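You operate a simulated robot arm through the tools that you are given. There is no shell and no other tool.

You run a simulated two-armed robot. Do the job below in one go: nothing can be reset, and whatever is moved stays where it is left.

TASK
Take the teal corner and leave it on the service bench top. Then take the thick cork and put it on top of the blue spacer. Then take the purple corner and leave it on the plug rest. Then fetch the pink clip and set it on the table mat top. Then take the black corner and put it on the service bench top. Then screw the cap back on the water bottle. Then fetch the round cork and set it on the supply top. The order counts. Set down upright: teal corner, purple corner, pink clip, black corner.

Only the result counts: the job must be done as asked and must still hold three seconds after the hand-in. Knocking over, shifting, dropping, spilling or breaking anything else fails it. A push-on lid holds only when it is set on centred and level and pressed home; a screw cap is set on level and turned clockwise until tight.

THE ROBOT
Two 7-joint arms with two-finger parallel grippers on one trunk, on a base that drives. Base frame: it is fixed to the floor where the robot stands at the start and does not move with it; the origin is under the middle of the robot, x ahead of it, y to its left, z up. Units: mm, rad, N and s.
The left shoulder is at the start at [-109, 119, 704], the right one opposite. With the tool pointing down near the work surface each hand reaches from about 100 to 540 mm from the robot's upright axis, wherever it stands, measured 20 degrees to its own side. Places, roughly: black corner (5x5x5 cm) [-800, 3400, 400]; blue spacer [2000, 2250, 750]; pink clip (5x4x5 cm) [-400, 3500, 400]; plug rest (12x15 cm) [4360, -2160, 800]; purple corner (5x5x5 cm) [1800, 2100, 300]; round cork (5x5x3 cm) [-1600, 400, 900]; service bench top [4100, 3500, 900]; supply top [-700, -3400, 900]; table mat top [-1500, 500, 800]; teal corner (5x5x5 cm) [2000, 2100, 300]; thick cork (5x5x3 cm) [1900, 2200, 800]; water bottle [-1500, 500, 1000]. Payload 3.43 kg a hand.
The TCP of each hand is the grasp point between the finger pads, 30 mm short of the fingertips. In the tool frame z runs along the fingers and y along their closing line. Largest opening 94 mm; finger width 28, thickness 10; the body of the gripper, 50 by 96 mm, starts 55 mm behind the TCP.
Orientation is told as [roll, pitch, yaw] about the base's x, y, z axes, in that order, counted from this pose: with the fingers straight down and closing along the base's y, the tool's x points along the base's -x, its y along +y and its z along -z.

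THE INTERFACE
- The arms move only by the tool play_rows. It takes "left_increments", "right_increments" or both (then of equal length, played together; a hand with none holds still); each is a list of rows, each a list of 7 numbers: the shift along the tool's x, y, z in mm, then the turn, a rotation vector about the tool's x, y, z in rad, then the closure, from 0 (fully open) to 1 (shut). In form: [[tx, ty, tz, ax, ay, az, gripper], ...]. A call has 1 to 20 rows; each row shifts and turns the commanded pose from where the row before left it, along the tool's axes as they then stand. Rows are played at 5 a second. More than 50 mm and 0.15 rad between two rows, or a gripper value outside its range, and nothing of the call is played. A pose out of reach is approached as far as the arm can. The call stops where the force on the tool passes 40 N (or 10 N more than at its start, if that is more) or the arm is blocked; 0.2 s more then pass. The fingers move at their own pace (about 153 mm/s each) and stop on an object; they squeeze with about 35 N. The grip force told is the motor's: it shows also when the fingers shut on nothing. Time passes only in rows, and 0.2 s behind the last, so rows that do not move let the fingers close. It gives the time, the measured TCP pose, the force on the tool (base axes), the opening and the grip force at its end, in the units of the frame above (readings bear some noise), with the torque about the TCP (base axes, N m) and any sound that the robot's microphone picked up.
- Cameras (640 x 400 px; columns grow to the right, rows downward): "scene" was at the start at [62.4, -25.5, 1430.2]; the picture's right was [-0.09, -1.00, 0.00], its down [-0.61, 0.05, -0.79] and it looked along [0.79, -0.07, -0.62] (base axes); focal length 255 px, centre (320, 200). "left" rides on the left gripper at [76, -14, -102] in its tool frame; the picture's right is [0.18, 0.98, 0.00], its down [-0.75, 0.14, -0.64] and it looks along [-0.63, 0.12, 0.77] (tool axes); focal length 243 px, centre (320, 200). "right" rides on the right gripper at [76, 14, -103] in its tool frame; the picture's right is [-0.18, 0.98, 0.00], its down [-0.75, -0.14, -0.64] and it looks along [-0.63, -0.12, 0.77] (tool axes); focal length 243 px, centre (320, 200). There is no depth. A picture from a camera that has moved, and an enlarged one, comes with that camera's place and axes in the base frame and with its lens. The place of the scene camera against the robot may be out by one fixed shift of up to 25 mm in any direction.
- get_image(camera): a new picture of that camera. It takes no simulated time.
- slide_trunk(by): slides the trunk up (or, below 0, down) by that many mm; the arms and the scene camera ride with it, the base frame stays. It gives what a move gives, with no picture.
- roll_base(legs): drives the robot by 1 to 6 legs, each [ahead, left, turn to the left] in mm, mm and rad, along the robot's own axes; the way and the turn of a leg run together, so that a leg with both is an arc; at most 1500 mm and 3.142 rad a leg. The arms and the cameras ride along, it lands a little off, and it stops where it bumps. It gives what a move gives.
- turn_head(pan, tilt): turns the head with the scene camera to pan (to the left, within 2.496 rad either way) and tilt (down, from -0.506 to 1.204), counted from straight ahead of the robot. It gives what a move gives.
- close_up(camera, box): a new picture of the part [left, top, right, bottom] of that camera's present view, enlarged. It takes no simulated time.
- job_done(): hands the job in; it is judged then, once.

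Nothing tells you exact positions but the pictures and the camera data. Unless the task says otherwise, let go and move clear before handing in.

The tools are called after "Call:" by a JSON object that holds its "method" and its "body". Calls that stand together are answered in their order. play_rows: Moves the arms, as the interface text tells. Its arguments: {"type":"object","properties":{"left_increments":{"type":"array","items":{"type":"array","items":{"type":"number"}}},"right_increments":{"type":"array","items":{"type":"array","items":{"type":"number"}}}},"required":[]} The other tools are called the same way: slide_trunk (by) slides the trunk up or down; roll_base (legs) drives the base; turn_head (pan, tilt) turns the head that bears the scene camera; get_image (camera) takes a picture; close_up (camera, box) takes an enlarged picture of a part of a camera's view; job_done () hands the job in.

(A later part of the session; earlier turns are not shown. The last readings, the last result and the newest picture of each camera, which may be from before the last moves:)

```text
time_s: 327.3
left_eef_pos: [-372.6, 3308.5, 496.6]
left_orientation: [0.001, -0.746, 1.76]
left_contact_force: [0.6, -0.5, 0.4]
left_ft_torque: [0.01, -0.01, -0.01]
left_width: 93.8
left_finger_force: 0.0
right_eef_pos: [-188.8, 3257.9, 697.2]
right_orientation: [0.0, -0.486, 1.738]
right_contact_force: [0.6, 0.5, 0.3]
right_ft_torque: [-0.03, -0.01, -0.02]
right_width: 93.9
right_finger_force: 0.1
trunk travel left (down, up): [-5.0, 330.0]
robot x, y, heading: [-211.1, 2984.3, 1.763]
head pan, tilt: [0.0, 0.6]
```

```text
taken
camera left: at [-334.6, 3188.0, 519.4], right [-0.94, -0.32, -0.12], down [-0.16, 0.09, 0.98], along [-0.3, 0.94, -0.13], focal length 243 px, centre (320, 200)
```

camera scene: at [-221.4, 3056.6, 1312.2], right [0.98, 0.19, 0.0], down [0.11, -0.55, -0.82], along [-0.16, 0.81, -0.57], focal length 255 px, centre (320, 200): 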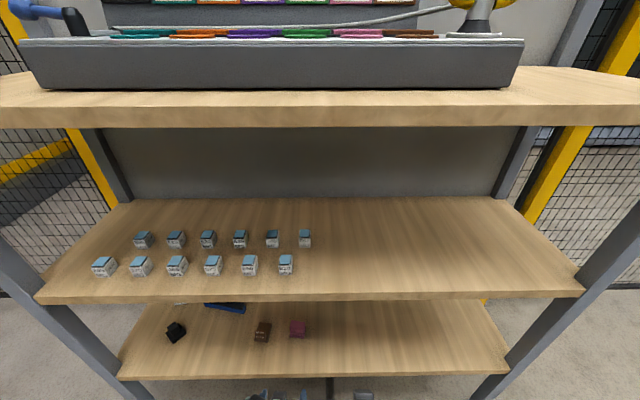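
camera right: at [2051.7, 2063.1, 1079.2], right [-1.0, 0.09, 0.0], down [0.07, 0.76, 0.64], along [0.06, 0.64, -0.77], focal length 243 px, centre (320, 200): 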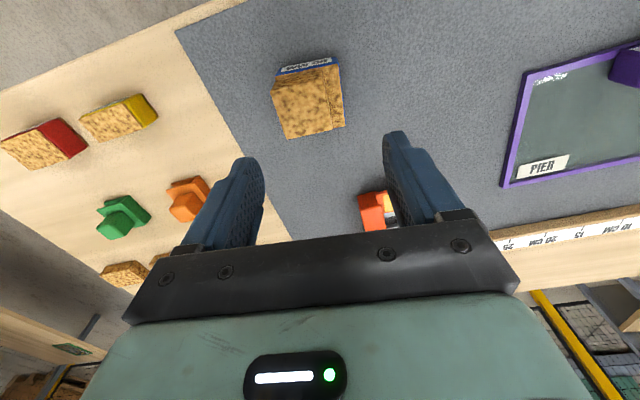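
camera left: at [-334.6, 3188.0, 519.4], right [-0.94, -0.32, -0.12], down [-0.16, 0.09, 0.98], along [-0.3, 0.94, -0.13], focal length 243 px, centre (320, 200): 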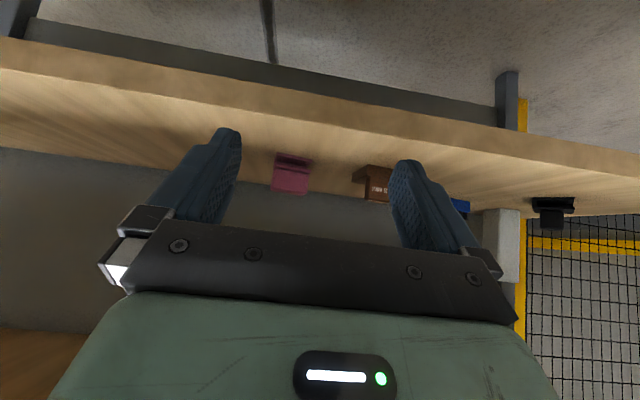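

Call:
{"method": "close_up", "body": {"camera": "left", "box": [250, 130, 410, 220]}}

```text
4.00 times, centred on (330, 175) of left
camera zoom: at [-334.6, 3188.0, 519.4], right [-0.94, -0.32, -0.12], down [-0.16, 0.09, 0.98], along [-0.3, 0.94, -0.13], focal length 970 px, centre (280, 300)
```

zoom: 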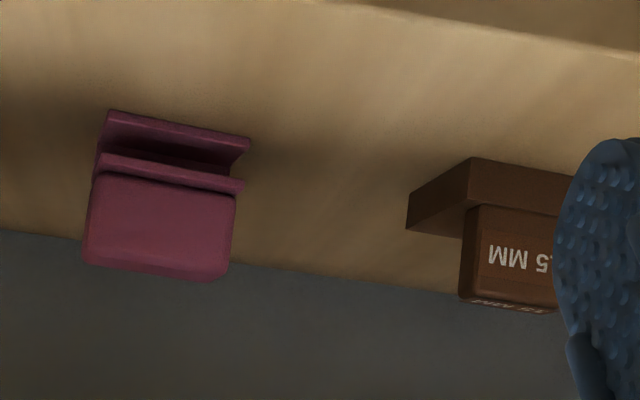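

Call:
{"method": "roll_base", "body": {"legs": [[70, 0, 0]]}}

Call:
{"method": "play_rows", "body": {"left_increments": [[-14.7, -8, 13.6, 0, 0, 0, 0], [-14.7, -8, 13.6, 0, 0, 0, 0], [-14.7, 0, 13.6, 0, 0, 0, 0], [0, 0, 0, 0, 0, 0, 0]]}}

Call:
{"method": "close_up", "body": {"camera": "left", "box": [250, 110, 410, 220]}}

Call:
{"method": "get_image", "body": {"camera": "scene"}}

```text
time_s: 328.4
left_eef_pos: [-384.6, 3376.8, 495.4]
left_orientation: [-0.001, -0.746, 1.759]
left_contact_force: [0.5, -0.4, -0.1]
left_ft_torque: [0.01, -0.02, 0.01]
left_width: 94.1
left_finger_force: 0.1
right_eef_pos: [-202.2, 3325.6, 698.1]
right_orientation: [0.0, -0.488, 1.738]
right_contact_force: [0.2, 0.2, 0.2]
right_ft_torque: [0.0, 0.0, -0.02]
right_width: 94.0
right_finger_force: 0.0
trunk travel left (down, up): [-5.0, 330.0]
robot x, y, heading: [-220.7, 3048.7, 1.766]
head pan, tilt: [0.0, 0.6]
```

```text
time_s: 329.4
left_eef_pos: [-382.2, 3440.0, 497.1]
left_orientation: [0.0, -0.747, 1.76]
left_contact_force: [0.4, 0.4, -0.4]
left_ft_torque: [0.02, -0.01, -0.01]
left_width: 94.2
left_finger_force: 0.0
right_eef_pos: [-202.2, 3325.6, 697.4]
right_orientation: [-0.001, -0.486, 1.737]
right_contact_force: [0.1, -0.2, -1.1]
right_ft_torque: [-0.02, -0.01, -0.01]
right_width: 94.0
right_finger_force: 0.1
trunk travel left (down, up): [-5.0, 330.0]
robot x, y, heading: [-224.6, 3047.3, 1.764]
head pan, tilt: [0.0, 0.6]
```

```text
3.64 times, centred on (330, 165) of left
camera zoom: at [-343.4, 3318.8, 520.1], right [-0.94, -0.32, -0.12], down [-0.16, 0.09, 0.98], along [-0.3, 0.94, -0.13], focal length 882 px, centre (284, 327)
```

zoom: 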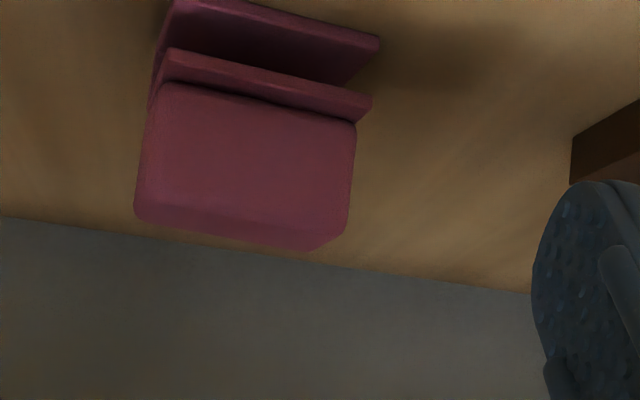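

```text
taken
camera scene: at [-234.4, 3124.7, 1312.3], right [0.98, 0.19, 0.0], down [0.11, -0.55, -0.83], along [-0.16, 0.81, -0.56], focal length 255 px, centre (320, 200)
```

scene: 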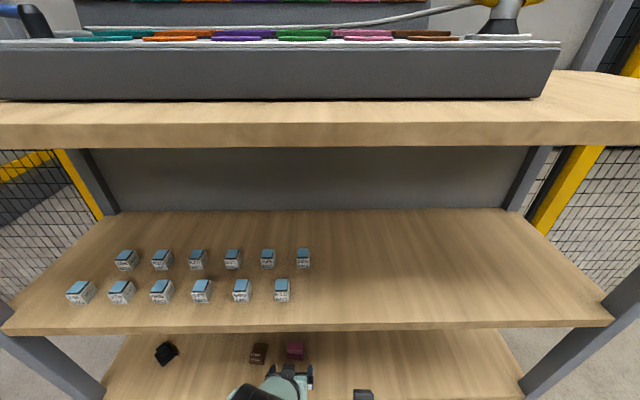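

Shelf board z≈421; the pink clip (48 mm wide, aligned with my heading) is 91 mm ahead of the left TCP. I'll narrow the opening to clear the brown clip beside it and slide in.

Call:
{"method": "play_rows", "body": {"left_increments": [[0, -2, 0, 0, 0, 0, 0.25], [0, 0, 0, 0, 0, 0, 0.25], [-11.5, 0, 28.3, 0, 0, 0, 0.25], [0, 0, 0, 0, 0, 0, 0.25]]}}

Call:
{"method": "get_image", "body": {"camera": "left"}}

```text
time_s: 330.4
left_eef_pos: [-383.4, 3465.0, 484.9]
left_orientation: [0.0, -0.747, 1.761]
left_contact_force: [-0.5, 0.7, 0.7]
left_ft_torque: [-0.01, -0.03, -0.01]
left_width: 70.5
left_finger_force: 0.0
right_eef_pos: [-201.8, 3326.4, 696.7]
right_orientation: [0.0, -0.487, 1.737]
right_contact_force: [-0.3, -0.3, -0.7]
right_ft_torque: [-0.01, 0.03, 0.0]
right_width: 94.0
right_finger_force: 0.1
trunk travel left (down, up): [-5.0, 330.0]
robot x, y, heading: [-223.0, 3052.3, 1.758]
head pan, tilt: [0.0, 0.6]
```

```text
taken
camera left: at [-346.1, 3345.5, 507.0], right [-0.94, -0.32, -0.12], down [-0.16, 0.09, 0.98], along [-0.3, 0.94, -0.13], focal length 243 px, centre (320, 200)
```

left: 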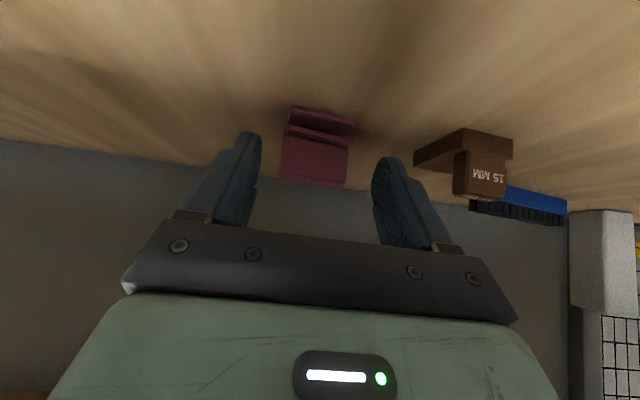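

Call:
{"method": "play_rows", "body": {"left_increments": [[-11.5, 0, 28.3, 0, 0, 0, 0.25], [0, 0, 0, 0, 0, 0, 0.25]]}}

Call:
{"method": "close_up", "body": {"camera": "left", "box": [210, 80, 430, 220]}}

```text
time_s: 330.9
left_eef_pos: [-388.7, 3494.8, 471.2]
left_orientation: [-0.001, -0.745, 1.759]
left_contact_force: [-0.7, 0.5, 0.0]
left_ft_torque: [-0.03, -0.02, -0.02]
left_width: 70.7
left_finger_force: 0.1
right_eef_pos: [-200.7, 3327.5, 697.4]
right_orientation: [0.0, -0.486, 1.735]
right_contact_force: [0.5, 0.1, -0.9]
right_ft_torque: [0.02, 0.04, 0.0]
right_width: 94.1
right_finger_force: 0.1
trunk travel left (down, up): [-5.0, 330.0]
robot x, y, heading: [-228.2, 3053.4, 1.762]
head pan, tilt: [0.0, 0.6]
```

```text
2.86 times, centred on (320, 150) of left
camera zoom: at [-351.7, 3373.3, 494.0], right [-0.94, -0.32, -0.13], down [-0.16, 0.09, 0.98], along [-0.3, 0.94, -0.13], focal length 693 px, centre (320, 343)
```

zoom: 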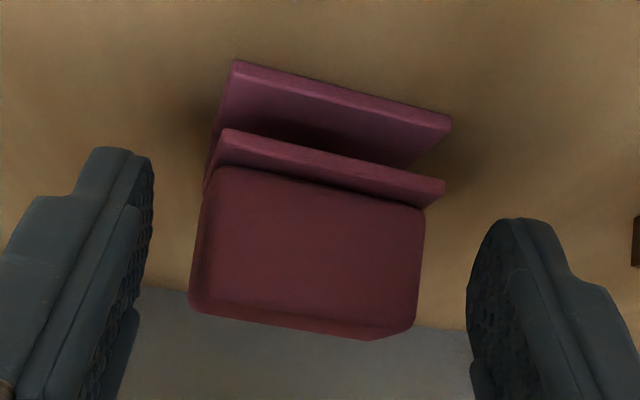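

Call:
{"method": "play_rows", "body": {"left_increments": [[-6.2, 0, 14.6, 0, 0, 0, 0.25], [-6.3, 0, 14.6, 0, 0, 0, 0.25], [0, 0, 0, 0, 0, 0, 0.25]]}}

Call:
{"method": "close_up", "body": {"camera": "left", "box": [210, 80, 430, 220]}}

```text
time_s: 331.8
left_eef_pos: [-393.5, 3524.0, 456.7]
left_orientation: [0.0, -0.747, 1.76]
left_contact_force: [-0.3, 0.9, 0.5]
left_ft_torque: [0.01, 0.0, 0.05]
left_width: 70.8
left_finger_force: 0.1
right_eef_pos: [-202.0, 3327.7, 698.5]
right_orientation: [-0.002, -0.488, 1.737]
right_contact_force: [0.7, -0.2, -0.5]
right_ft_torque: [0.02, 0.0, 0.02]
right_width: 93.9
right_finger_force: 0.0
trunk travel left (down, up): [-5.0, 330.0]
robot x, y, heading: [-220.2, 3049.7, 1.761]
head pan, tilt: [0.0, 0.6]
```

```text
2.86 times, centred on (320, 150) of left
camera zoom: at [-356.5, 3401.7, 480.4], right [-0.94, -0.32, -0.12], down [-0.16, 0.09, 0.98], along [-0.3, 0.94, -0.13], focal length 693 px, centre (320, 343)
```

zoom: 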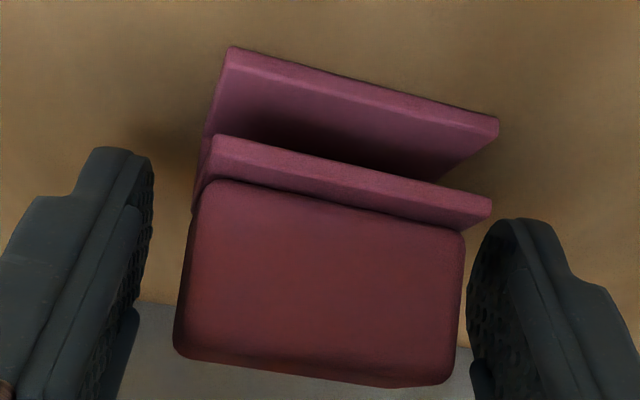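

Call:
{"method": "play_rows", "body": {"left_increments": [[0, 0, 0, 0, 0, 0, 1], [0, 0, 0, 0, 0, 0, 1], [0, 0, 0, 0, 0, 0, 1]]}}

Call:
{"method": "get_image", "body": {"camera": "left"}}

```text
time_s: 332.6
left_eef_pos: [-393.6, 3523.7, 458.4]
left_orientation: [0.0, -0.747, 1.759]
left_contact_force: [0.2, 0.2, -0.6]
left_ft_torque: [0.01, 0.0, 0.01]
left_width: 53.3
left_finger_force: 35.1
right_eef_pos: [-201.2, 3325.6, 698.1]
right_orientation: [-0.002, -0.488, 1.736]
right_contact_force: [-0.7, -1.2, -0.7]
right_ft_torque: [0.0, 0.01, 0.0]
right_width: 93.8
right_finger_force: 0.1
trunk travel left (down, up): [-5.0, 330.0]
robot x, y, heading: [-221.3, 3048.0, 1.762]
head pan, tilt: [0.0, 0.6]
```

```text
taken
camera left: at [-356.5, 3401.7, 480.6], right [-0.94, -0.32, -0.12], down [-0.16, 0.09, 0.98], along [-0.3, 0.94, -0.13], focal length 243 px, centre (320, 200)
```

left: 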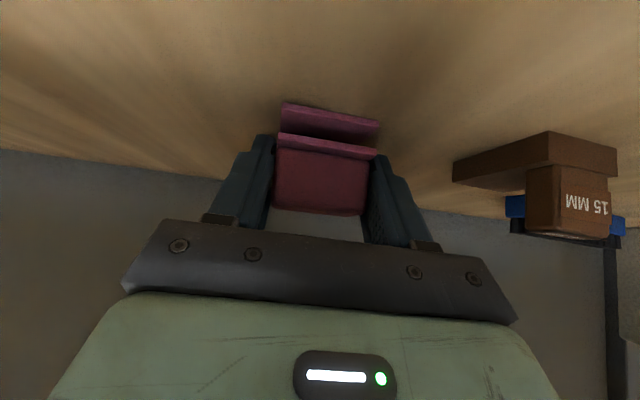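

Gripped at 53 mm (across the clip's plates). Lifting slightly and withdrawing from the shelf.

Call:
{"method": "play_rows", "body": {"left_increments": [[-10.2, 0, -11, 0, 0, 0, 1], [-10.2, 0, -11, 0, 0, 0, 1], [29.4, 0, -27.2, 0, 0, 0, 1], [29.4, 0, -27.2, 0, 0, 0, 1], [29.4, 0, -27.2, 0, 0, 0, 1], [29.4, 0, -27.2, 0, 0, 0, 1], [0, 0, 0, 0, 0, 0, 1]]}}

Call:
{"method": "get_image", "body": {"camera": "left"}}

Call:
{"method": "get_image", "body": {"camera": "scene"}}

```text
time_s: 334.1
left_eef_pos: [-364.8, 3363.3, 487.4]
left_orientation: [-0.001, -0.748, 1.76]
left_contact_force: [0.0, -0.5, -0.1]
left_ft_torque: [0.04, -0.05, 0.04]
left_width: 53.3
left_finger_force: 34.8
right_eef_pos: [-201.7, 3326.5, 697.4]
right_orientation: [0.0, -0.486, 1.736]
right_contact_force: [-0.4, -0.8, 0.7]
right_ft_torque: [0.01, 0.02, 0.01]
right_width: 93.8
right_finger_force: 0.0
trunk travel left (down, up): [-5.0, 330.0]
robot x, y, heading: [-225.0, 3051.7, 1.761]
head pan, tilt: [0.0, 0.6]
```

```text
taken
camera left: at [-327.1, 3242.4, 510.6], right [-0.94, -0.32, -0.13], down [-0.16, 0.09, 0.98], along [-0.3, 0.94, -0.13], focal length 243 px, centre (320, 200)
```

left: 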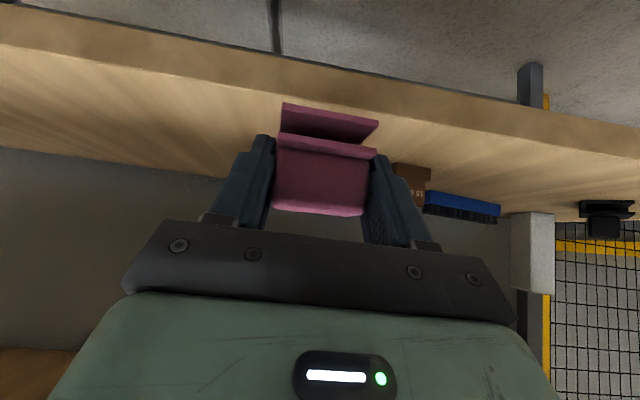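

```text
taken
camera scene: at [-234.4, 3124.7, 1312.3], right [0.98, 0.19, 0.0], down [0.11, -0.55, -0.83], along [-0.16, 0.81, -0.56], focal length 255 px, centre (320, 200)
```

scene: 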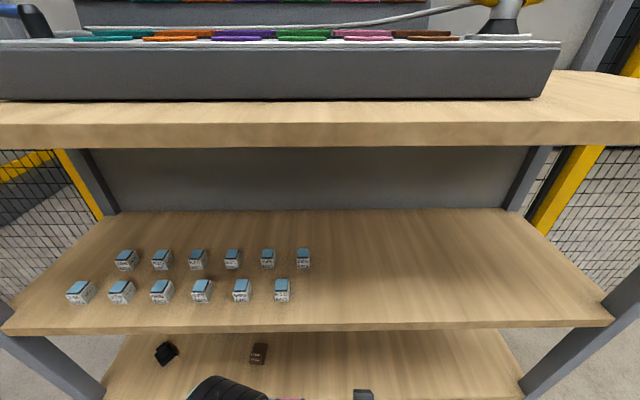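

Clip is held. Now I'll back away, raise the trunk and drive to the fitting bench with the table mat.

Call:
{"method": "roll_base", "body": {"legs": [[-330, 0, 0]]}}

Call:
{"method": "slide_trunk", "body": {"by": 325}}

Call:
{"method": "play_rows", "body": {"left_increments": [[-30, 0, -32, 0, 0, 0, 1], [-30, 0, -32, 0, 0, 0, 1], [-30, 0, -32, 0, 0, 0, 1], [-30, 0, -32, 0, 0, 0, 1], [0, 0, 0, 0, 0, 0, 1]]}}

Call:
{"method": "roll_base", "body": {"legs": [[0, 0, 1.58], [300, 1000, 0], [600, 966, 0]]}}

Call:
{"method": "turn_head", "body": {"pan": 0.0, "tilt": 0.6}}

Call:
{"method": "get_image", "body": {"camera": "scene"}}

```text
time_s: 336.3
left_eef_pos: [-301.8, 3038.5, 488.0]
left_orientation: [0.001, -0.748, 1.763]
left_contact_force: [-0.5, 0.3, 0.1]
left_ft_torque: [-0.01, 0.01, 0.01]
left_width: 53.3
left_finger_force: 35.0
right_eef_pos: [-137.8, 3001.7, 697.5]
right_orientation: [0.0, -0.488, 1.737]
right_contact_force: [0.8, -0.7, -0.1]
right_ft_torque: [0.01, -0.02, 0.01]
right_width: 94.2
right_finger_force: 0.0
trunk travel left (down, up): [-5.0, 330.0]
robot x, y, heading: [-159.7, 2723.4, 1.764]
head pan, tilt: [0.0, 0.6]
```

```text
time_s: 339.6
left_eef_pos: [-301.9, 3038.8, 811.8]
left_orientation: [-0.001, -0.746, 1.762]
left_contact_force: [0.1, -1.2, -0.6]
left_ft_torque: [0.03, 0.01, 0.04]
left_width: 53.5
left_finger_force: 35.2
right_eef_pos: [-138.4, 3001.0, 1021.2]
right_orientation: [0.0, -0.486, 1.736]
right_contact_force: [0.4, -0.7, 0.5]
right_ft_torque: [0.02, 0.01, -0.03]
right_width: 94.3
right_finger_force: 0.1
trunk travel left (down, up): [-330.0, 5.0]
robot x, y, heading: [-163.0, 2724.1, 1.763]
head pan, tilt: [0.0, 0.6]
```

```text
time_s: 340.8
left_eef_pos: [-298.1, 3047.4, 989.2]
left_orientation: [0.001, -0.747, 1.76]
left_contact_force: [0.0, -0.5, -0.2]
left_ft_torque: [-0.02, -0.04, 0.04]
left_width: 53.3
left_finger_force: 34.8
left hand out of reach, approached as far as the arm can: row 1, 2
right_eef_pos: [-139.3, 3002.8, 1022.4]
right_orientation: [0.001, -0.488, 1.736]
right_contact_force: [-0.1, -0.2, -0.2]
right_ft_torque: [0.02, 0.0, 0.04]
right_width: 93.8
right_finger_force: 0.0
trunk travel left (down, up): [-330.0, 5.0]
robot x, y, heading: [-161.6, 2727.8, 1.764]
head pan, tilt: [0.0, 0.6]
```

```text
time_s: 361.9
left_eef_pos: [-996.3, 500.3, 987.4]
left_orientation: [0.0, -0.748, -2.935]
left_contact_force: [0.8, 0.8, 0.0]
left_ft_torque: [-0.02, 0.03, -0.01]
left_width: 53.0
left_finger_force: 34.6
right_eef_pos: [-952.7, 661.2, 1021.7]
right_orientation: [0.0, -0.486, -2.958]
right_contact_force: [-0.5, 0.8, 0.3]
right_ft_torque: [0.0, -0.02, 0.02]
right_width: 94.0
right_finger_force: 0.0
trunk travel left (down, up): [-330.0, 5.0]
robot x, y, heading: [-677.8, 645.8, -2.935]
head pan, tilt: [0.0, 0.6]
```

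```text
time_s: 362.5
left_eef_pos: [-995.6, 501.0, 988.7]
left_orientation: [-0.001, -0.747, -2.934]
left_contact_force: [0.4, 0.0, 0.1]
left_ft_torque: [0.02, 0.01, -0.02]
left_width: 53.1
left_finger_force: 35.5
right_eef_pos: [-952.8, 661.0, 1021.9]
right_orientation: [0.001, -0.487, -2.958]
right_contact_force: [-0.2, 0.7, 0.2]
right_ft_torque: [-0.02, -0.01, -0.01]
right_width: 93.9
right_finger_force: 0.0
trunk travel left (down, up): [-330.0, 5.0]
robot x, y, heading: [-680.1, 647.4, -2.931]
head pan, tilt: [0.0, 0.6]
```

```text
taken
camera scene: at [-713.0, 617.0, 1645.1], right [-0.21, 0.98, 0.0], down [0.55, 0.12, -0.83], along [-0.81, -0.17, -0.56], focal length 255 px, centre (320, 200)
```

scene: 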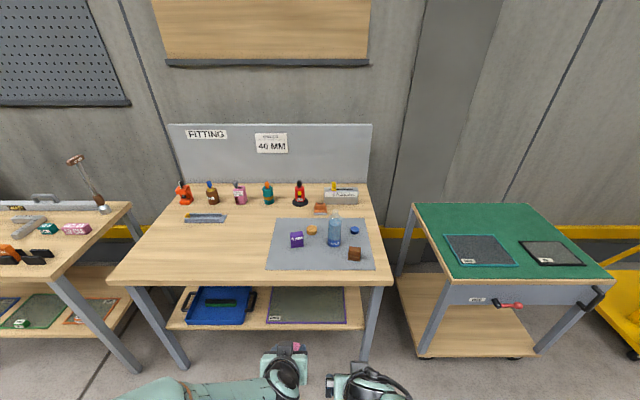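

Call:
{"method": "close_up", "body": {"camera": "scene", "box": [240, 180, 400, 300]}}

```text
3.33 times, centred on (320, 240) of scene
camera zoom: at [-713.0, 617.0, 1645.1], right [-0.21, 0.98, 0.0], down [0.55, 0.12, -0.83], along [-0.81, -0.17, -0.56], focal length 851 px, centre (320, 67)
```

zoom: 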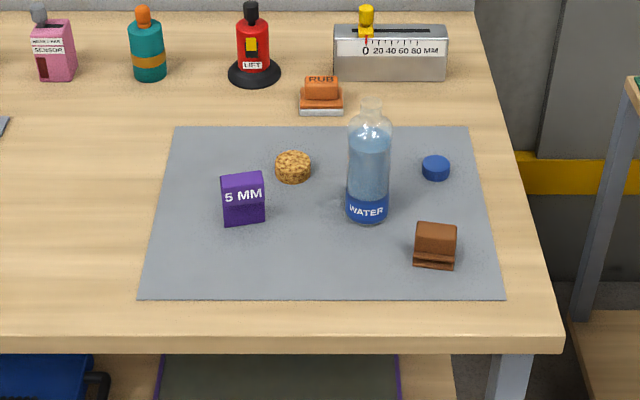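

Call:
{"method": "roll_base", "body": {"legs": [[250, 85, 0]]}}

Call:
{"method": "turn_head", "body": {"pan": 0.0, "tilt": 0.9}}

Call:
{"method": "get_image", "body": {"camera": "scene"}}

Call:
{"method": "get_image", "body": {"camera": "left"}}

```text
time_s: 364.3
left_eef_pos: [-1218.1, 365.6, 987.3]
left_orientation: [0.0, -0.747, -2.933]
left_contact_force: [-0.7, -0.1, -0.4]
left_ft_torque: [0.03, -0.05, 0.01]
left_width: 53.1
left_finger_force: 35.2
right_eef_pos: [-1173.7, 525.8, 1022.1]
right_orientation: [0.001, -0.486, -2.957]
right_contact_force: [0.0, -0.3, 0.0]
right_ft_torque: [0.01, 0.03, 0.01]
right_width: 94.0
right_finger_force: 0.0
trunk travel left (down, up): [-330.0, 5.0]
robot x, y, heading: [-897.4, 505.4, -2.931]
head pan, tilt: [0.0, 0.6]
```

```text
time_s: 365.1
left_eef_pos: [-1218.8, 363.5, 987.6]
left_orientation: [0.0, -0.747, -2.936]
left_contact_force: [0.7, -0.2, -1.2]
left_ft_torque: [0.02, 0.01, -0.01]
left_width: 53.2
left_finger_force: 35.0
right_eef_pos: [-1175.7, 526.1, 1021.9]
right_orientation: [-0.001, -0.488, -2.958]
right_contact_force: [0.4, 0.6, 0.1]
right_ft_torque: [-0.02, 0.01, 0.0]
right_width: 94.1
right_finger_force: 0.0
trunk travel left (down, up): [-330.0, 5.0]
robot x, y, heading: [-902.1, 508.9, -2.93]
head pan, tilt: [0.0, 0.901]
```

```text
taken
camera scene: at [-923.1, 484.9, 1620.4], right [-0.21, 0.98, 0.0], down [0.77, 0.16, -0.62], along [-0.61, -0.13, -0.78], focal length 255 px, centre (320, 200)
```

scene: 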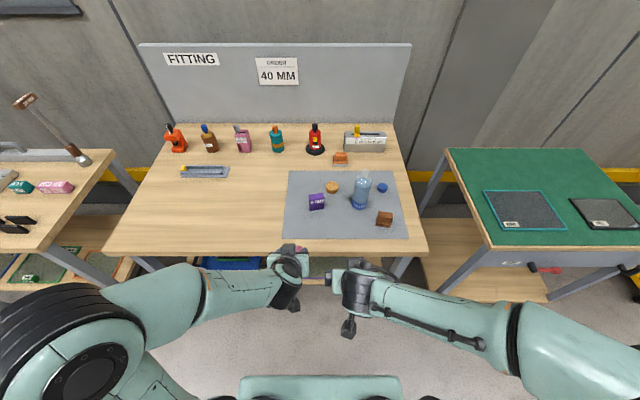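

```text
taken
camera left: at [-1098.9, 405.1, 1011.2], right [0.33, -0.93, -0.12], down [-0.09, -0.16, 0.98], along [-0.94, -0.32, -0.13], focal length 243 px, centre (320, 200)
```

left: 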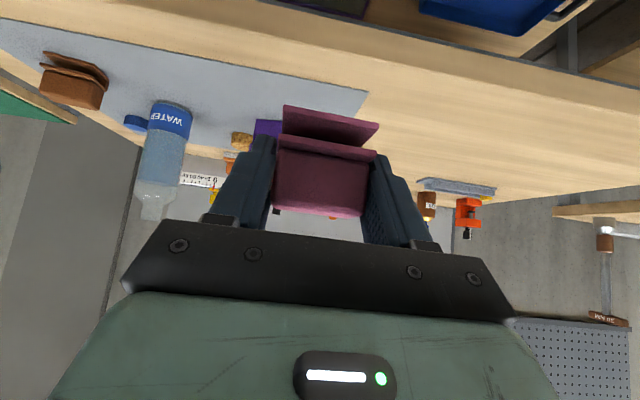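

Call:
{"method": "roll_base", "body": {"legs": [[80, 0, 0]]}}

Call:
{"method": "play_rows", "body": {"left_increments": [[-25, -11, 23.1, 0, 0, 0, 1], [-25, -11, 23.1, 0, 0, 0, 1], [-25, -11, 23.1, 0, 0, 0, 1], [0, 0, 0, 0, 0, 0, 1]]}}

Call:
{"method": "get_image", "body": {"camera": "left"}}

Call:
{"method": "get_image", "body": {"camera": "scene"}}

```text
time_s: 366.2
left_eef_pos: [-1294.3, 348.8, 987.8]
left_orientation: [-0.001, -0.747, -2.934]
left_contact_force: [0.6, -1.1, 0.4]
left_ft_torque: [-0.01, 0.01, 0.01]
left_width: 53.5
left_finger_force: 35.0
right_eef_pos: [-1253.0, 508.6, 1021.2]
right_orientation: [0.001, -0.487, -2.958]
right_contact_force: [-0.7, 0.6, 0.0]
right_ft_torque: [-0.04, 0.0, 0.02]
right_width: 93.9
right_finger_force: 0.0
trunk travel left (down, up): [-330.0, 5.0]
robot x, y, heading: [-978.7, 496.0, -2.927]
head pan, tilt: [0.0, 0.901]
```

```text
time_s: 367.2
left_eef_pos: [-1401.5, 360.1, 986.7]
left_orientation: [0.0, -0.746, -2.934]
left_contact_force: [0.4, -1.1, -1.0]
left_ft_torque: [0.01, 0.01, 0.0]
left_width: 53.3
left_finger_force: 34.5
right_eef_pos: [-1251.7, 507.8, 1022.2]
right_orientation: [-0.001, -0.489, -2.957]
right_contact_force: [-0.5, 0.1, -0.5]
right_ft_torque: [0.02, 0.06, -0.04]
right_width: 94.0
right_finger_force: 0.1
trunk travel left (down, up): [-330.0, 5.0]
robot x, y, heading: [-978.6, 496.7, -2.929]
head pan, tilt: [0.0, 0.901]
```

```text
taken
camera left: at [-1281.7, 400.1, 1010.1], right [0.34, -0.93, -0.13], down [-0.09, -0.16, 0.98], along [-0.94, -0.32, -0.13], focal length 243 px, centre (320, 200)
```

left: 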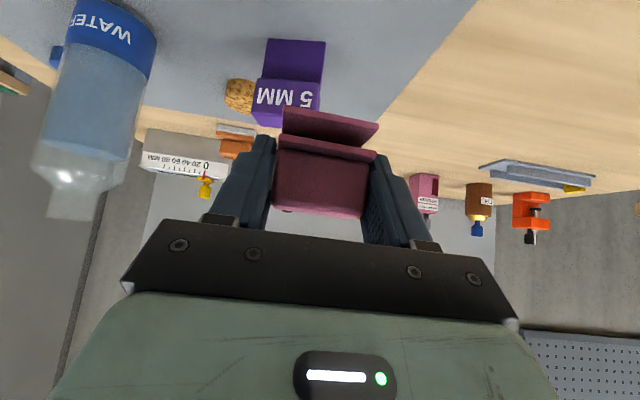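

```text
taken
camera scene: at [-1000.0, 468.0, 1620.3], right [-0.21, 0.98, 0.0], down [0.77, 0.16, -0.62], along [-0.61, -0.13, -0.78], focal length 255 px, centre (320, 200)
```

scene: 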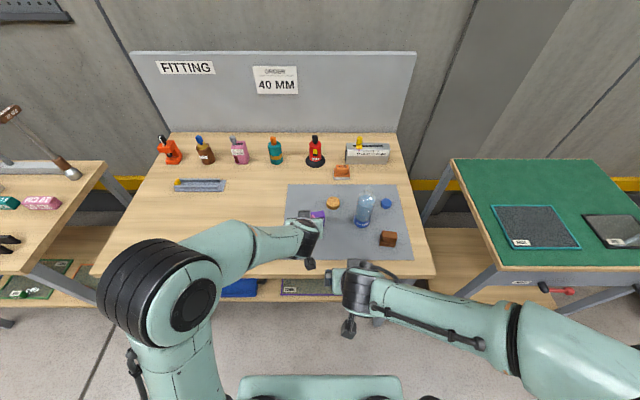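

Call:
{"method": "play_rows", "body": {"left_increments": [[20.4, 0, 22, 0, 0, 0, 1], [20.4, 0, 22, 0, 0, 0, 1], [0, 0, 0, 0, 0, 0, 1]]}}

Call:
{"method": "get_image", "body": {"camera": "left"}}

```text
time_s: 368.0
left_eef_pos: [-1403.1, 360.7, 927.5]
left_orientation: [-0.001, -0.748, -2.933]
left_contact_force: [0.4, -0.2, -0.9]
left_ft_torque: [0.01, -0.01, 0.0]
left_width: 53.1
left_finger_force: 35.4
right_eef_pos: [-1253.3, 510.0, 1022.6]
right_orientation: [0.0, -0.486, -2.956]
right_contact_force: [1.1, 0.3, 0.6]
right_ft_torque: [-0.01, 0.0, -0.02]
right_width: 94.1
right_finger_force: 0.1
trunk travel left (down, up): [-330.0, 5.0]
robot x, y, heading: [-977.0, 493.8, -2.932]
head pan, tilt: [0.0, 0.901]
```

```text
taken
camera left: at [-1282.6, 400.0, 951.2], right [0.34, -0.93, -0.13], down [-0.08, -0.16, 0.98], along [-0.94, -0.32, -0.13], focal length 243 px, centre (320, 200)
```

left: 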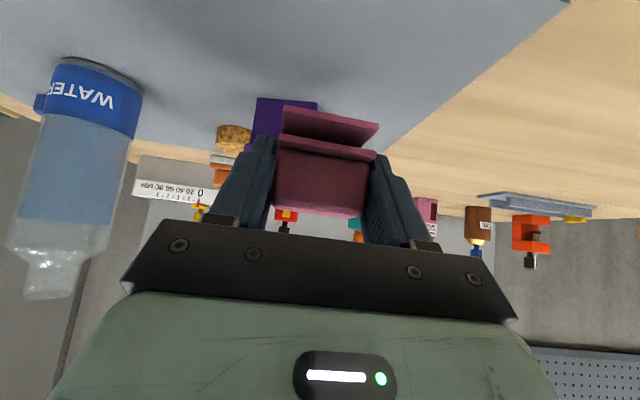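

Call:
{"method": "play_rows", "body": {"left_increments": [[12.2, 0, 13.2, 0, 0, 0, 1], [12.2, 0, 13.2, 0, 0, 0, 1], [0, 0, 0, 0, 0, 0, 1]]}}

Call:
{"method": "close_up", "body": {"camera": "left", "box": [230, 80, 430, 210]}}

```text
time_s: 368.8
left_eef_pos: [-1401.7, 360.3, 891.5]
left_orientation: [0.001, -0.747, -2.932]
left_contact_force: [-0.5, -0.4, -0.2]
left_ft_torque: [-0.01, -0.01, 0.01]
left_width: 52.9
left_finger_force: 34.9
right_eef_pos: [-1252.1, 508.8, 1023.1]
right_orientation: [0.001, -0.488, -2.958]
right_contact_force: [0.5, -0.5, 0.4]
right_ft_torque: [-0.02, 0.01, 0.01]
right_width: 94.1
right_finger_force: 0.1
trunk travel left (down, up): [-330.0, 5.0]
robot x, y, heading: [-974.1, 496.1, -2.93]
head pan, tilt: [0.0, 0.901]
```

```text
3.08 times, centred on (330, 145) of left
camera zoom: at [-1282.8, 399.8, 914.9], right [0.34, -0.93, -0.13], down [-0.09, -0.16, 0.98], along [-0.94, -0.32, -0.13], focal length 746 px, centre (289, 369)
```

zoom: 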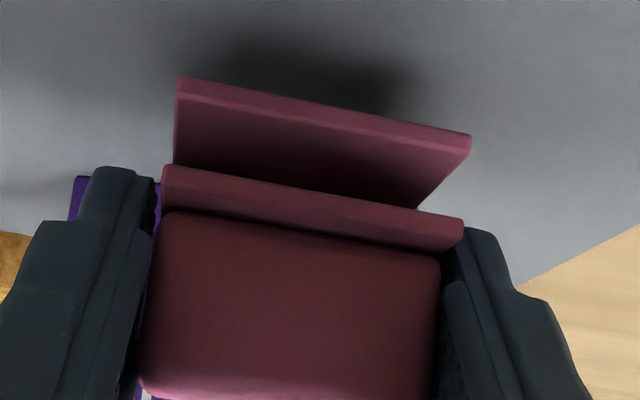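

Call:
{"method": "play_rows", "body": {"left_increments": [[2.0, 0, 2.2, 0, 0, 0, 1], [1.4, 0, 1.5, 0, 0, 0, 1]]}}

Call:
{"method": "play_rows", "body": {"left_increments": [[1.4, 0, 1.5, 0, 0, 0, 1]]}}

Call:
{"method": "play_rows", "body": {"left_increments": [[1.4, 0, 1.5, 0, 0, 0, 1]]}}

```text
time_s: 369.4
left_eef_pos: [-1403.7, 359.2, 886.1]
left_orientation: [0.0, -0.748, -2.934]
left_contact_force: [0.0, -0.2, -0.8]
left_ft_torque: [0.02, 0.0, 0.05]
left_width: 53.1
left_finger_force: 35.3
right_eef_pos: [-1253.0, 509.2, 1022.7]
right_orientation: [0.0, -0.488, -2.955]
right_contact_force: [1.0, 0.1, 0.5]
right_ft_torque: [-0.01, 0.03, 0.0]
right_width: 94.0
right_finger_force: 0.0
trunk travel left (down, up): [-330.0, 5.0]
robot x, y, heading: [-978.3, 492.4, -2.933]
head pan, tilt: [0.0, 0.901]
```

```text
time_s: 369.8
left_eef_pos: [-1401.9, 359.7, 883.3]
left_orientation: [0.001, -0.746, -2.934]
left_contact_force: [0.1, -0.1, -0.7]
left_ft_torque: [0.01, 0.02, 0.02]
left_width: 53.2
left_finger_force: 35.3
right_eef_pos: [-1252.9, 508.9, 1023.7]
right_orientation: [-0.001, -0.487, -2.956]
right_contact_force: [-0.6, 0.2, 0.5]
right_ft_torque: [0.01, -0.02, 0.0]
right_width: 94.3
right_finger_force: 0.2
trunk travel left (down, up): [-330.0, 5.0]
robot x, y, heading: [-974.4, 492.2, -2.929]
head pan, tilt: [0.0, 0.901]
```

```text
time_s: 370.2
left_eef_pos: [-1402.2, 359.6, 882.2]
left_orientation: [0.0, -0.746, -2.935]
left_contact_force: [0.6, 0.2, -0.4]
left_ft_torque: [0.02, -0.01, -0.01]
left_width: 53.5
left_finger_force: 35.1
right_eef_pos: [-1253.7, 509.2, 1022.9]
right_orientation: [0.001, -0.487, -2.955]
right_contact_force: [0.2, 1.0, -0.1]
right_ft_torque: [0.01, -0.02, 0.01]
right_width: 93.7
right_finger_force: 0.0
trunk travel left (down, up): [-330.0, 5.0]
robot x, y, heading: [-975.7, 492.6, -2.929]
head pan, tilt: [0.0, 0.901]
```

Call:
{"method": "play_rows", "body": {"left_increments": [[1.4, 0, 1.5, 0, 0, 0, 1]]}}

Call:
{"method": "play_rows", "body": {"left_increments": [[1.4, 0, 1.5, 0, 0, 0, 1]]}}

Call:
{"method": "close_up", "body": {"camera": "left", "box": [230, 80, 430, 210]}}

```text
time_s: 370.6
left_eef_pos: [-1402.8, 359.9, 880.6]
left_orientation: [0.0, -0.747, -2.934]
left_contact_force: [-0.1, 0.3, -0.6]
left_ft_torque: [-0.03, 0.0, 0.0]
left_width: 53.1
left_finger_force: 35.3
right_eef_pos: [-1252.2, 508.7, 1022.2]
right_orientation: [0.001, -0.487, -2.957]
right_contact_force: [0.3, -0.4, 0.8]
right_ft_torque: [0.03, -0.02, -0.03]
right_width: 93.9
right_finger_force: 0.0
trunk travel left (down, up): [-330.0, 5.0]
robot x, y, heading: [-977.3, 492.4, -2.931]
head pan, tilt: [0.0, 0.901]
```

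```text
time_s: 371.0
left_eef_pos: [-1402.1, 358.8, 879.6]
left_orientation: [-0.001, -0.747, -2.935]
left_contact_force: [0.1, -0.4, -0.7]
left_ft_torque: [0.0, 0.02, -0.01]
left_width: 53.3
left_finger_force: 34.7
right_eef_pos: [-1253.1, 508.8, 1022.5]
right_orientation: [0.001, -0.486, -2.958]
right_contact_force: [-0.8, -0.3, 0.7]
right_ft_torque: [0.02, 0.0, 0.02]
right_width: 94.2
right_finger_force: 0.1
trunk travel left (down, up): [-330.0, 5.0]
robot x, y, heading: [-976.0, 490.9, -2.931]
head pan, tilt: [0.0, 0.901]
```

```text
3.08 times, centred on (330, 145) of left
camera zoom: at [-1282.9, 399.0, 902.2], right [0.34, -0.93, -0.12], down [-0.09, -0.16, 0.98], along [-0.94, -0.32, -0.13], focal length 746 px, centre (289, 369)
```

zoom: 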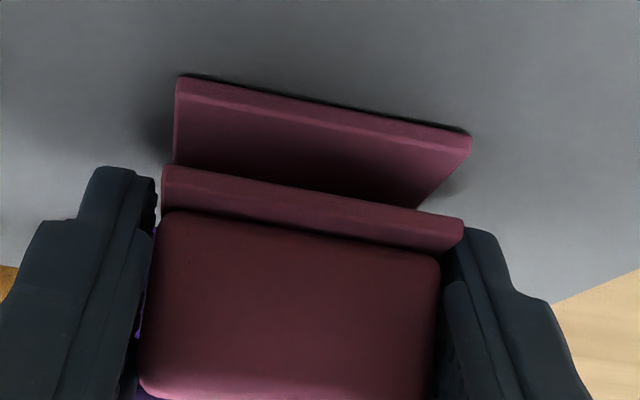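

Call:
{"method": "play_rows", "body": {"left_increments": [[1.0, 0, 1.1, 0, 0, 0, 1]]}}

Call:
{"method": "play_rows", "body": {"left_increments": [[1.0, 0, 1.1, 0, 0, 0, 1]]}}

```text
time_s: 371.4
left_eef_pos: [-1401.4, 359.9, 878.7]
left_orientation: [0.0, -0.75, -2.933]
left_contact_force: [1.9, -0.5, 4.1]
left_ft_torque: [0.13, -0.07, -0.02]
left_width: 52.8
left_finger_force: 34.8
right_eef_pos: [-1253.0, 508.9, 1023.1]
right_orientation: [0.001, -0.486, -2.955]
right_contact_force: [-1.1, 0.3, -0.4]
right_ft_torque: [0.01, -0.03, 0.01]
right_width: 94.0
right_finger_force: 0.1
trunk travel left (down, up): [-330.0, 5.0]
robot x, y, heading: [-978.5, 492.6, -2.929]
head pan, tilt: [0.0, 0.901]
```

```text
time_s: 371.8
left_eef_pos: [-1401.9, 359.4, 877.4]
left_orientation: [-0.001, -0.751, -2.932]
left_contact_force: [4.1, -1.7, 15.9]
left_ft_torque: [0.11, -0.33, -0.01]
left_width: 53.0
left_finger_force: 34.8
right_eef_pos: [-1251.3, 509.2, 1022.7]
right_orientation: [0.0, -0.487, -2.956]
right_contact_force: [0.2, 0.2, 0.1]
right_ft_torque: [-0.05, 0.01, 0.04]
right_width: 93.8
right_finger_force: 0.0
trunk travel left (down, up): [-330.0, 5.0]
robot x, y, heading: [-976.5, 494.1, -2.931]
head pan, tilt: [0.0, 0.901]
```

Contact. Relieving, opening to 70 mm and retreating along the tool axis.

Call:
{"method": "play_rows", "body": {"left_increments": [[-1.0, 0, -1.1, 0, 0, 0, 1], [0, 0, 0, 0, 0, 0, 0.2], [0, 0, 0, 0, 0, 0, 0.2], [0, 0, 0, 0, 0, 0, 0.2], [0, 0, -30, 0, 0, 0, 0.2], [0, 0, -40, 0, 0, 0, 0.2], [0, 0, -40, 0, 0, 0, 0.2], [0, 0, 0, 0, 0, 0, 0.2]]}}

Call:
{"method": "get_image", "body": {"camera": "left"}}

Call:
{"method": "get_image", "body": {"camera": "scene"}}

```text
time_s: 373.6
left_eef_pos: [-1328.9, 375.9, 958.1]
left_orientation: [0.002, -0.747, -2.934]
left_contact_force: [1.1, 0.1, -0.2]
left_ft_torque: [-0.04, -0.01, -0.04]
left_width: 75.2
left_finger_force: 0.0
right_eef_pos: [-1253.2, 509.0, 1022.3]
right_orientation: [0.0, -0.489, -2.956]
right_contact_force: [-0.2, 0.2, 1.2]
right_ft_torque: [-0.01, -0.03, 0.01]
right_width: 93.8
right_finger_force: 0.0
trunk travel left (down, up): [-330.0, 5.0]
robot x, y, heading: [-977.2, 493.2, -2.928]
head pan, tilt: [0.0, 0.901]
```

```text
taken
camera left: at [-1209.3, 415.8, 981.9], right [0.34, -0.93, -0.12], down [-0.09, -0.16, 0.98], along [-0.94, -0.32, -0.13], focal length 243 px, centre (320, 200)
```

left: 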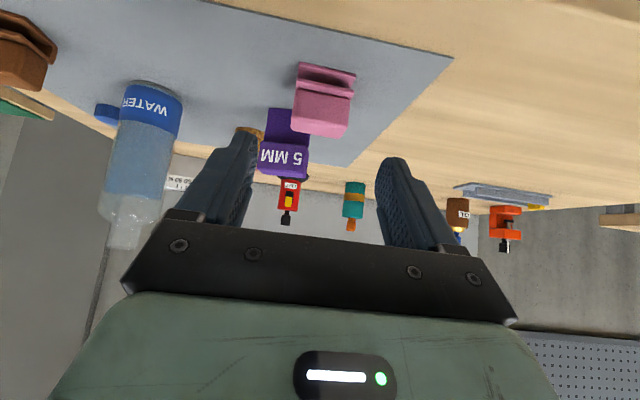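

```text
taken
camera scene: at [-1001.3, 468.3, 1620.3], right [-0.21, 0.98, 0.0], down [0.77, 0.16, -0.62], along [-0.61, -0.13, -0.78], focal length 255 px, centre (320, 200)
```

scene: 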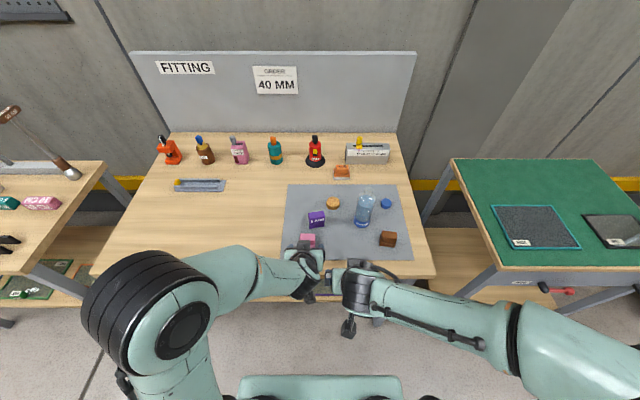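

Pink clip is on the mat. Next the black corner: back to the shelf, about 425 mm further left along it.

Call:
{"method": "roll_base", "body": {"legs": [[-350, 0, 0], [0, 0, -1.592], [1050, -225, 0], [1050, -225, 0]]}}

Call:
{"method": "slide_trunk", "body": {"by": -325}}

Call:
{"method": "turn_head", "body": {"pan": 0.1, "tilt": 0.6}}

Call:
{"method": "get_image", "body": {"camera": "scene"}}

```text
time_s: 390.1
left_eef_pos: [-680.4, 3076.1, 958.0]
left_orientation: [0.0, -0.746, 1.763]
left_contact_force: [-0.2, 0.2, 0.7]
left_ft_torque: [-0.02, 0.0, 0.02]
left_width: 75.3
left_finger_force: 0.1
right_eef_pos: [-549.0, 2999.0, 1021.9]
right_orientation: [0.0, -0.486, 1.74]
right_contact_force: [-0.4, 0.3, 0.8]
right_ft_torque: [0.03, -0.03, -0.03]
right_width: 94.0
right_finger_force: 0.1
trunk travel left (down, up): [-330.0, 5.0]
robot x, y, heading: [-569.3, 2724.1, 1.763]
head pan, tilt: [0.0, 0.901]
```

```text
time_s: 393.3
left_eef_pos: [-679.3, 3075.7, 633.6]
left_orientation: [0.002, -0.746, 1.761]
left_contact_force: [0.4, 0.5, -0.6]
left_ft_torque: [0.0, -0.02, 0.02]
left_width: 75.4
left_finger_force: 0.0
right_eef_pos: [-548.4, 2998.3, 698.0]
right_orientation: [-0.001, -0.487, 1.738]
right_contact_force: [0.3, -0.2, 0.7]
right_ft_torque: [0.02, 0.0, 0.01]
right_width: 93.9
right_finger_force: 0.1
trunk travel left (down, up): [-5.0, 330.0]
robot x, y, heading: [-570.2, 2722.2, 1.765]
head pan, tilt: [0.0, 0.901]
```

```text
time_s: 394.1
left_eef_pos: [-680.3, 3074.8, 634.4]
left_orientation: [0.0, -0.746, 1.762]
left_contact_force: [0.5, -0.1, -0.3]
left_ft_torque: [0.01, -0.02, -0.02]
left_width: 75.4
left_finger_force: 0.1
right_eef_pos: [-548.5, 2997.9, 698.2]
right_orientation: [0.0, -0.486, 1.739]
right_contact_force: [0.0, -0.6, -0.4]
right_ft_torque: [-0.03, 0.01, -0.01]
right_width: 93.8
right_finger_force: 0.0
trunk travel left (down, up): [-5.0, 330.0]
robot x, y, heading: [-566.8, 2724.5, 1.763]
head pan, tilt: [0.099, 0.6]
```

```text
taken
camera scene: at [-589.3, 2794.3, 1312.2], right [0.96, 0.29, 0.0], down [0.16, -0.54, -0.82], along [-0.24, 0.79, -0.57], focal length 255 px, centre (320, 200)
```

scene: 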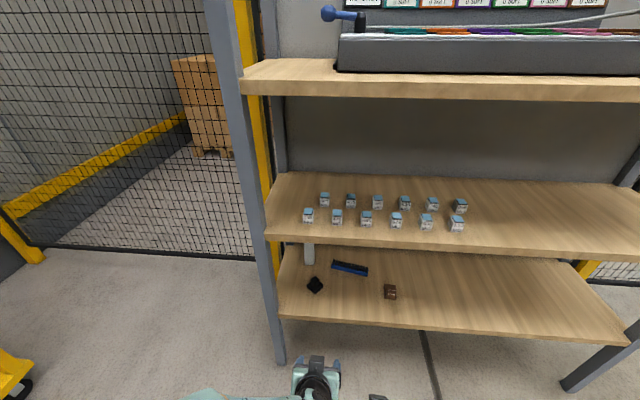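

Call:
{"method": "close_up", "body": {"camera": "scene", "box": [280, 240, 400, 310]}}

```text
5.33 times, centred on (340, 275) of scene
camera zoom: at [-589.3, 2794.3, 1312.2], right [0.96, 0.29, 0.0], down [0.16, -0.54, -0.82], along [-0.24, 0.79, -0.57], focal length 1361 px, centre (213, -200)
```

zoom: 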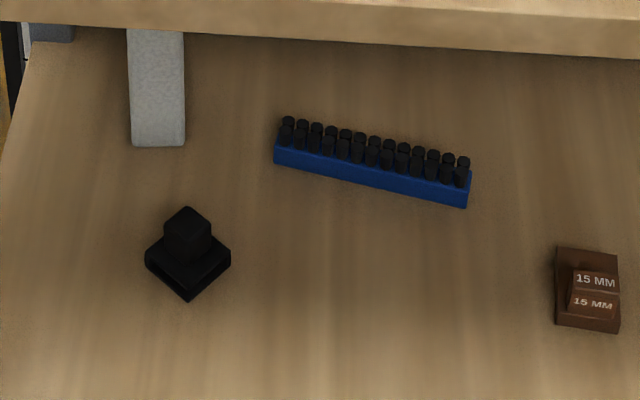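

The black corner is turned about 45°: its knob flats lie along azimuths ≈1.10 and 2.67. I'll use the right hand, yawed left, with the robot also turned slightly; first I pose the hands here in free space.

Call:
{"method": "play_rows", "body": {"left_increments": [[27, 0, -25, 0, 0, 0, 0.2], [27, 0, -25, 0, 0, 0, 0.2], [27, 0, -25, 0, 0, 0, 0.2], [0, 0, 0, 0, 0, 0, 0.2], [0, 0, 0, 0, 0, 0, 0.2], [0, 0, 0, 0, 0, 0, 0.2], [0, 0, 0, 0, 0, 0, 0.2], [0, 0, 0, 0, 0, 0, 0.2], [0, 0, 0, 0, 0, 0, 0.2], [0, 0, 0, 0, 0, 0, 0.2], [0, 0, 0, 0, 0, 0, 0.2], [0, 0, 0, 0, 0, 0, 0.2], [0, 0, 0, 0, 0, 0, 0.2]], "right_increments": [[-9.8, 0, 39.1, 0, 0, 0, 0], [-9.8, 0, 39.1, 0, 0, 0, 0], [-9.8, 0, 39.1, 0, 0, 0, 0], [-9.8, 0, 39.1, 0, 0, 0, 0], [-9.8, 0, 39.1, 0, 0, 0, 0], [0, 0, 0, 0, -0.13, 0, 0], [0, 0, 0, 0, -0.133, 0, 0], [0, 0, 0, -0.0856, 0, -0.0925, 0], [0, 0, 0, -0.0856, 0, -0.0925, 0], [0, 0, 0, -0.0856, 0, -0.0925, 0], [0, 0, 0, -0.0856, 0, -0.0925, 0], [0, 0, 0, -0.0856, 0, -0.0925, 0], [0, 0, 0, 0, 0, 0, 0]]}}

Call:
{"method": "turn_head", "body": {"pan": 0.0, "tilt": 0.95}}

Call:
{"method": "get_image", "body": {"camera": "scene"}}

```text
time_s: 396.9
left_eef_pos: [-651.9, 2982.2, 638.9]
left_orientation: [0.0, -0.744, 1.763]
left_contact_force: [-0.4, -0.3, 1.1]
left_ft_torque: [-0.01, 0.0, 0.02]
left_width: 75.4
left_finger_force: 0.1
left hand out of reach, approached as far as the arm can: row 3
right_eef_pos: [-571.1, 3130.5, 548.0]
right_orientation: [-0.003, -0.75, 2.373]
right_contact_force: [1.5, 0.1, -0.9]
right_ft_torque: [-0.03, -0.01, 0.01]
right_width: 94.2
right_finger_force: 0.0
trunk travel left (down, up): [-5.0, 330.0]
robot x, y, heading: [-566.4, 2722.6, 1.763]
head pan, tilt: [0.099, 0.6]
```

```text
time_s: 397.7
left_eef_pos: [-652.4, 2983.4, 637.7]
left_orientation: [0.004, -0.745, 1.764]
left_contact_force: [-0.2, -0.3, 0.8]
left_ft_torque: [0.0, 0.0, -0.01]
left_width: 75.3
left_finger_force: 0.1
right_eef_pos: [-569.8, 3130.1, 547.1]
right_orientation: [-0.004, -0.747, 2.372]
right_contact_force: [0.1, -0.6, 0.8]
right_ft_torque: [0.02, 0.01, 0.0]
right_width: 94.2
right_finger_force: 0.0
trunk travel left (down, up): [-5.0, 330.0]
robot x, y, heading: [-570.1, 2722.8, 1.763]
head pan, tilt: [0.0, 0.949]
```

```text
taken
camera scene: at [-577.8, 2781.1, 1283.9], right [0.98, 0.19, 0.0], down [0.16, -0.8, -0.58], along [-0.11, 0.57, -0.81], focal length 255 px, centre (320, 200)
```

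scene: 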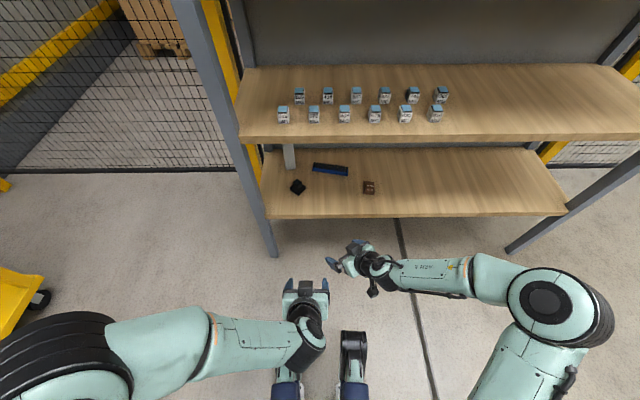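

Call:
{"method": "play_rows", "body": {"right_increments": [[0, 0, 0, -0.0672, 0, -0.0727, 0], [0, 0, 0, -0.0672, 0, -0.0727, 0], [0, 0, 0, -0.0672, 0, -0.0727, 0], [0, 0, 0, 0, 0, 0, 0]]}}

Call:
{"method": "roll_base", "body": {"legs": [[143, 135, 0]]}}

Call:
{"method": "get_image", "body": {"camera": "right"}}

Call:
{"method": "get_image", "body": {"camera": "scene"}}

```text
time_s: 398.7
left_eef_pos: [-651.3, 2983.0, 639.0]
left_orientation: [0.002, -0.746, 1.763]
left_contact_force: [0.2, 0.9, -0.3]
left_ft_torque: [0.01, -0.04, -0.02]
left_width: 75.2
left_finger_force: 0.1
right_eef_pos: [-571.8, 3131.1, 548.4]
right_orientation: [-0.005, -0.75, 2.67]
right_contact_force: [-0.2, -0.4, -1.5]
right_ft_torque: [0.0, 0.0, -0.02]
right_width: 94.0
right_finger_force: 0.0
trunk travel left (down, up): [-5.0, 330.0]
robot x, y, heading: [-567.5, 2723.4, 1.767]
head pan, tilt: [0.0, 0.949]
```

```text
time_s: 400.6
left_eef_pos: [-811.2, 3095.5, 638.9]
left_orientation: [0.002, -0.745, 1.759]
left_contact_force: [0.6, 0.4, 1.3]
left_ft_torque: [-0.01, -0.02, 0.02]
left_width: 75.2
left_finger_force: 0.0
right_eef_pos: [-731.2, 3244.6, 547.4]
right_orientation: [-0.005, -0.749, 2.669]
right_contact_force: [-0.4, -0.3, 0.1]
right_ft_torque: [-0.01, -0.01, 0.02]
right_width: 93.9
right_finger_force: 0.1
trunk travel left (down, up): [-5.0, 330.0]
robot x, y, heading: [-730.8, 2837.3, 1.761]
head pan, tilt: [0.0, 0.949]
```

```text
taken
camera right: at [-625.0, 3174.1, 571.4], right [-0.57, -0.81, 0.12], down [-0.04, 0.18, 0.98], along [-0.82, 0.56, -0.13], focal length 243 px, centre (320, 200)
```

right: 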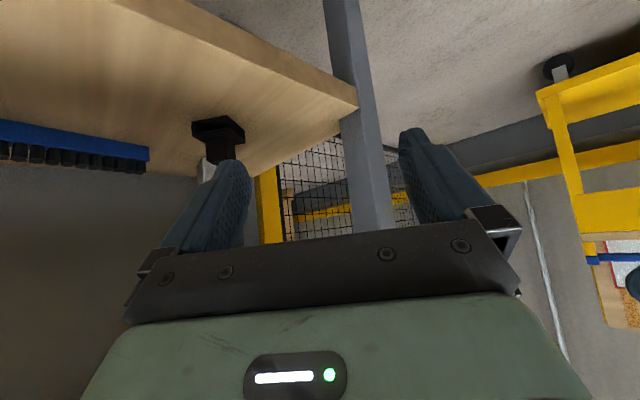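

```text
taken
camera scene: at [-738.3, 2895.2, 1283.9], right [0.98, 0.19, 0.0], down [0.15, -0.8, -0.58], along [-0.11, 0.57, -0.81], focal length 255 px, centre (320, 200)
```

scene: 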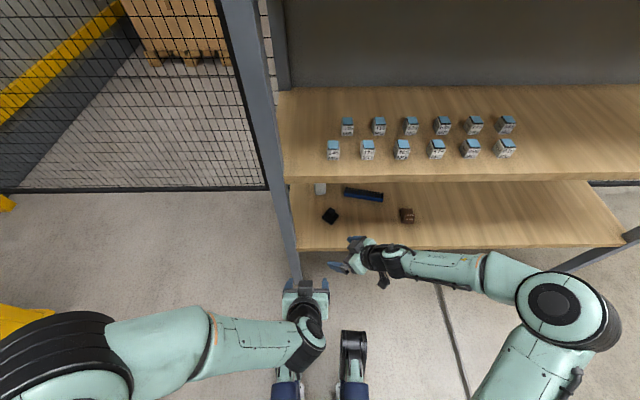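

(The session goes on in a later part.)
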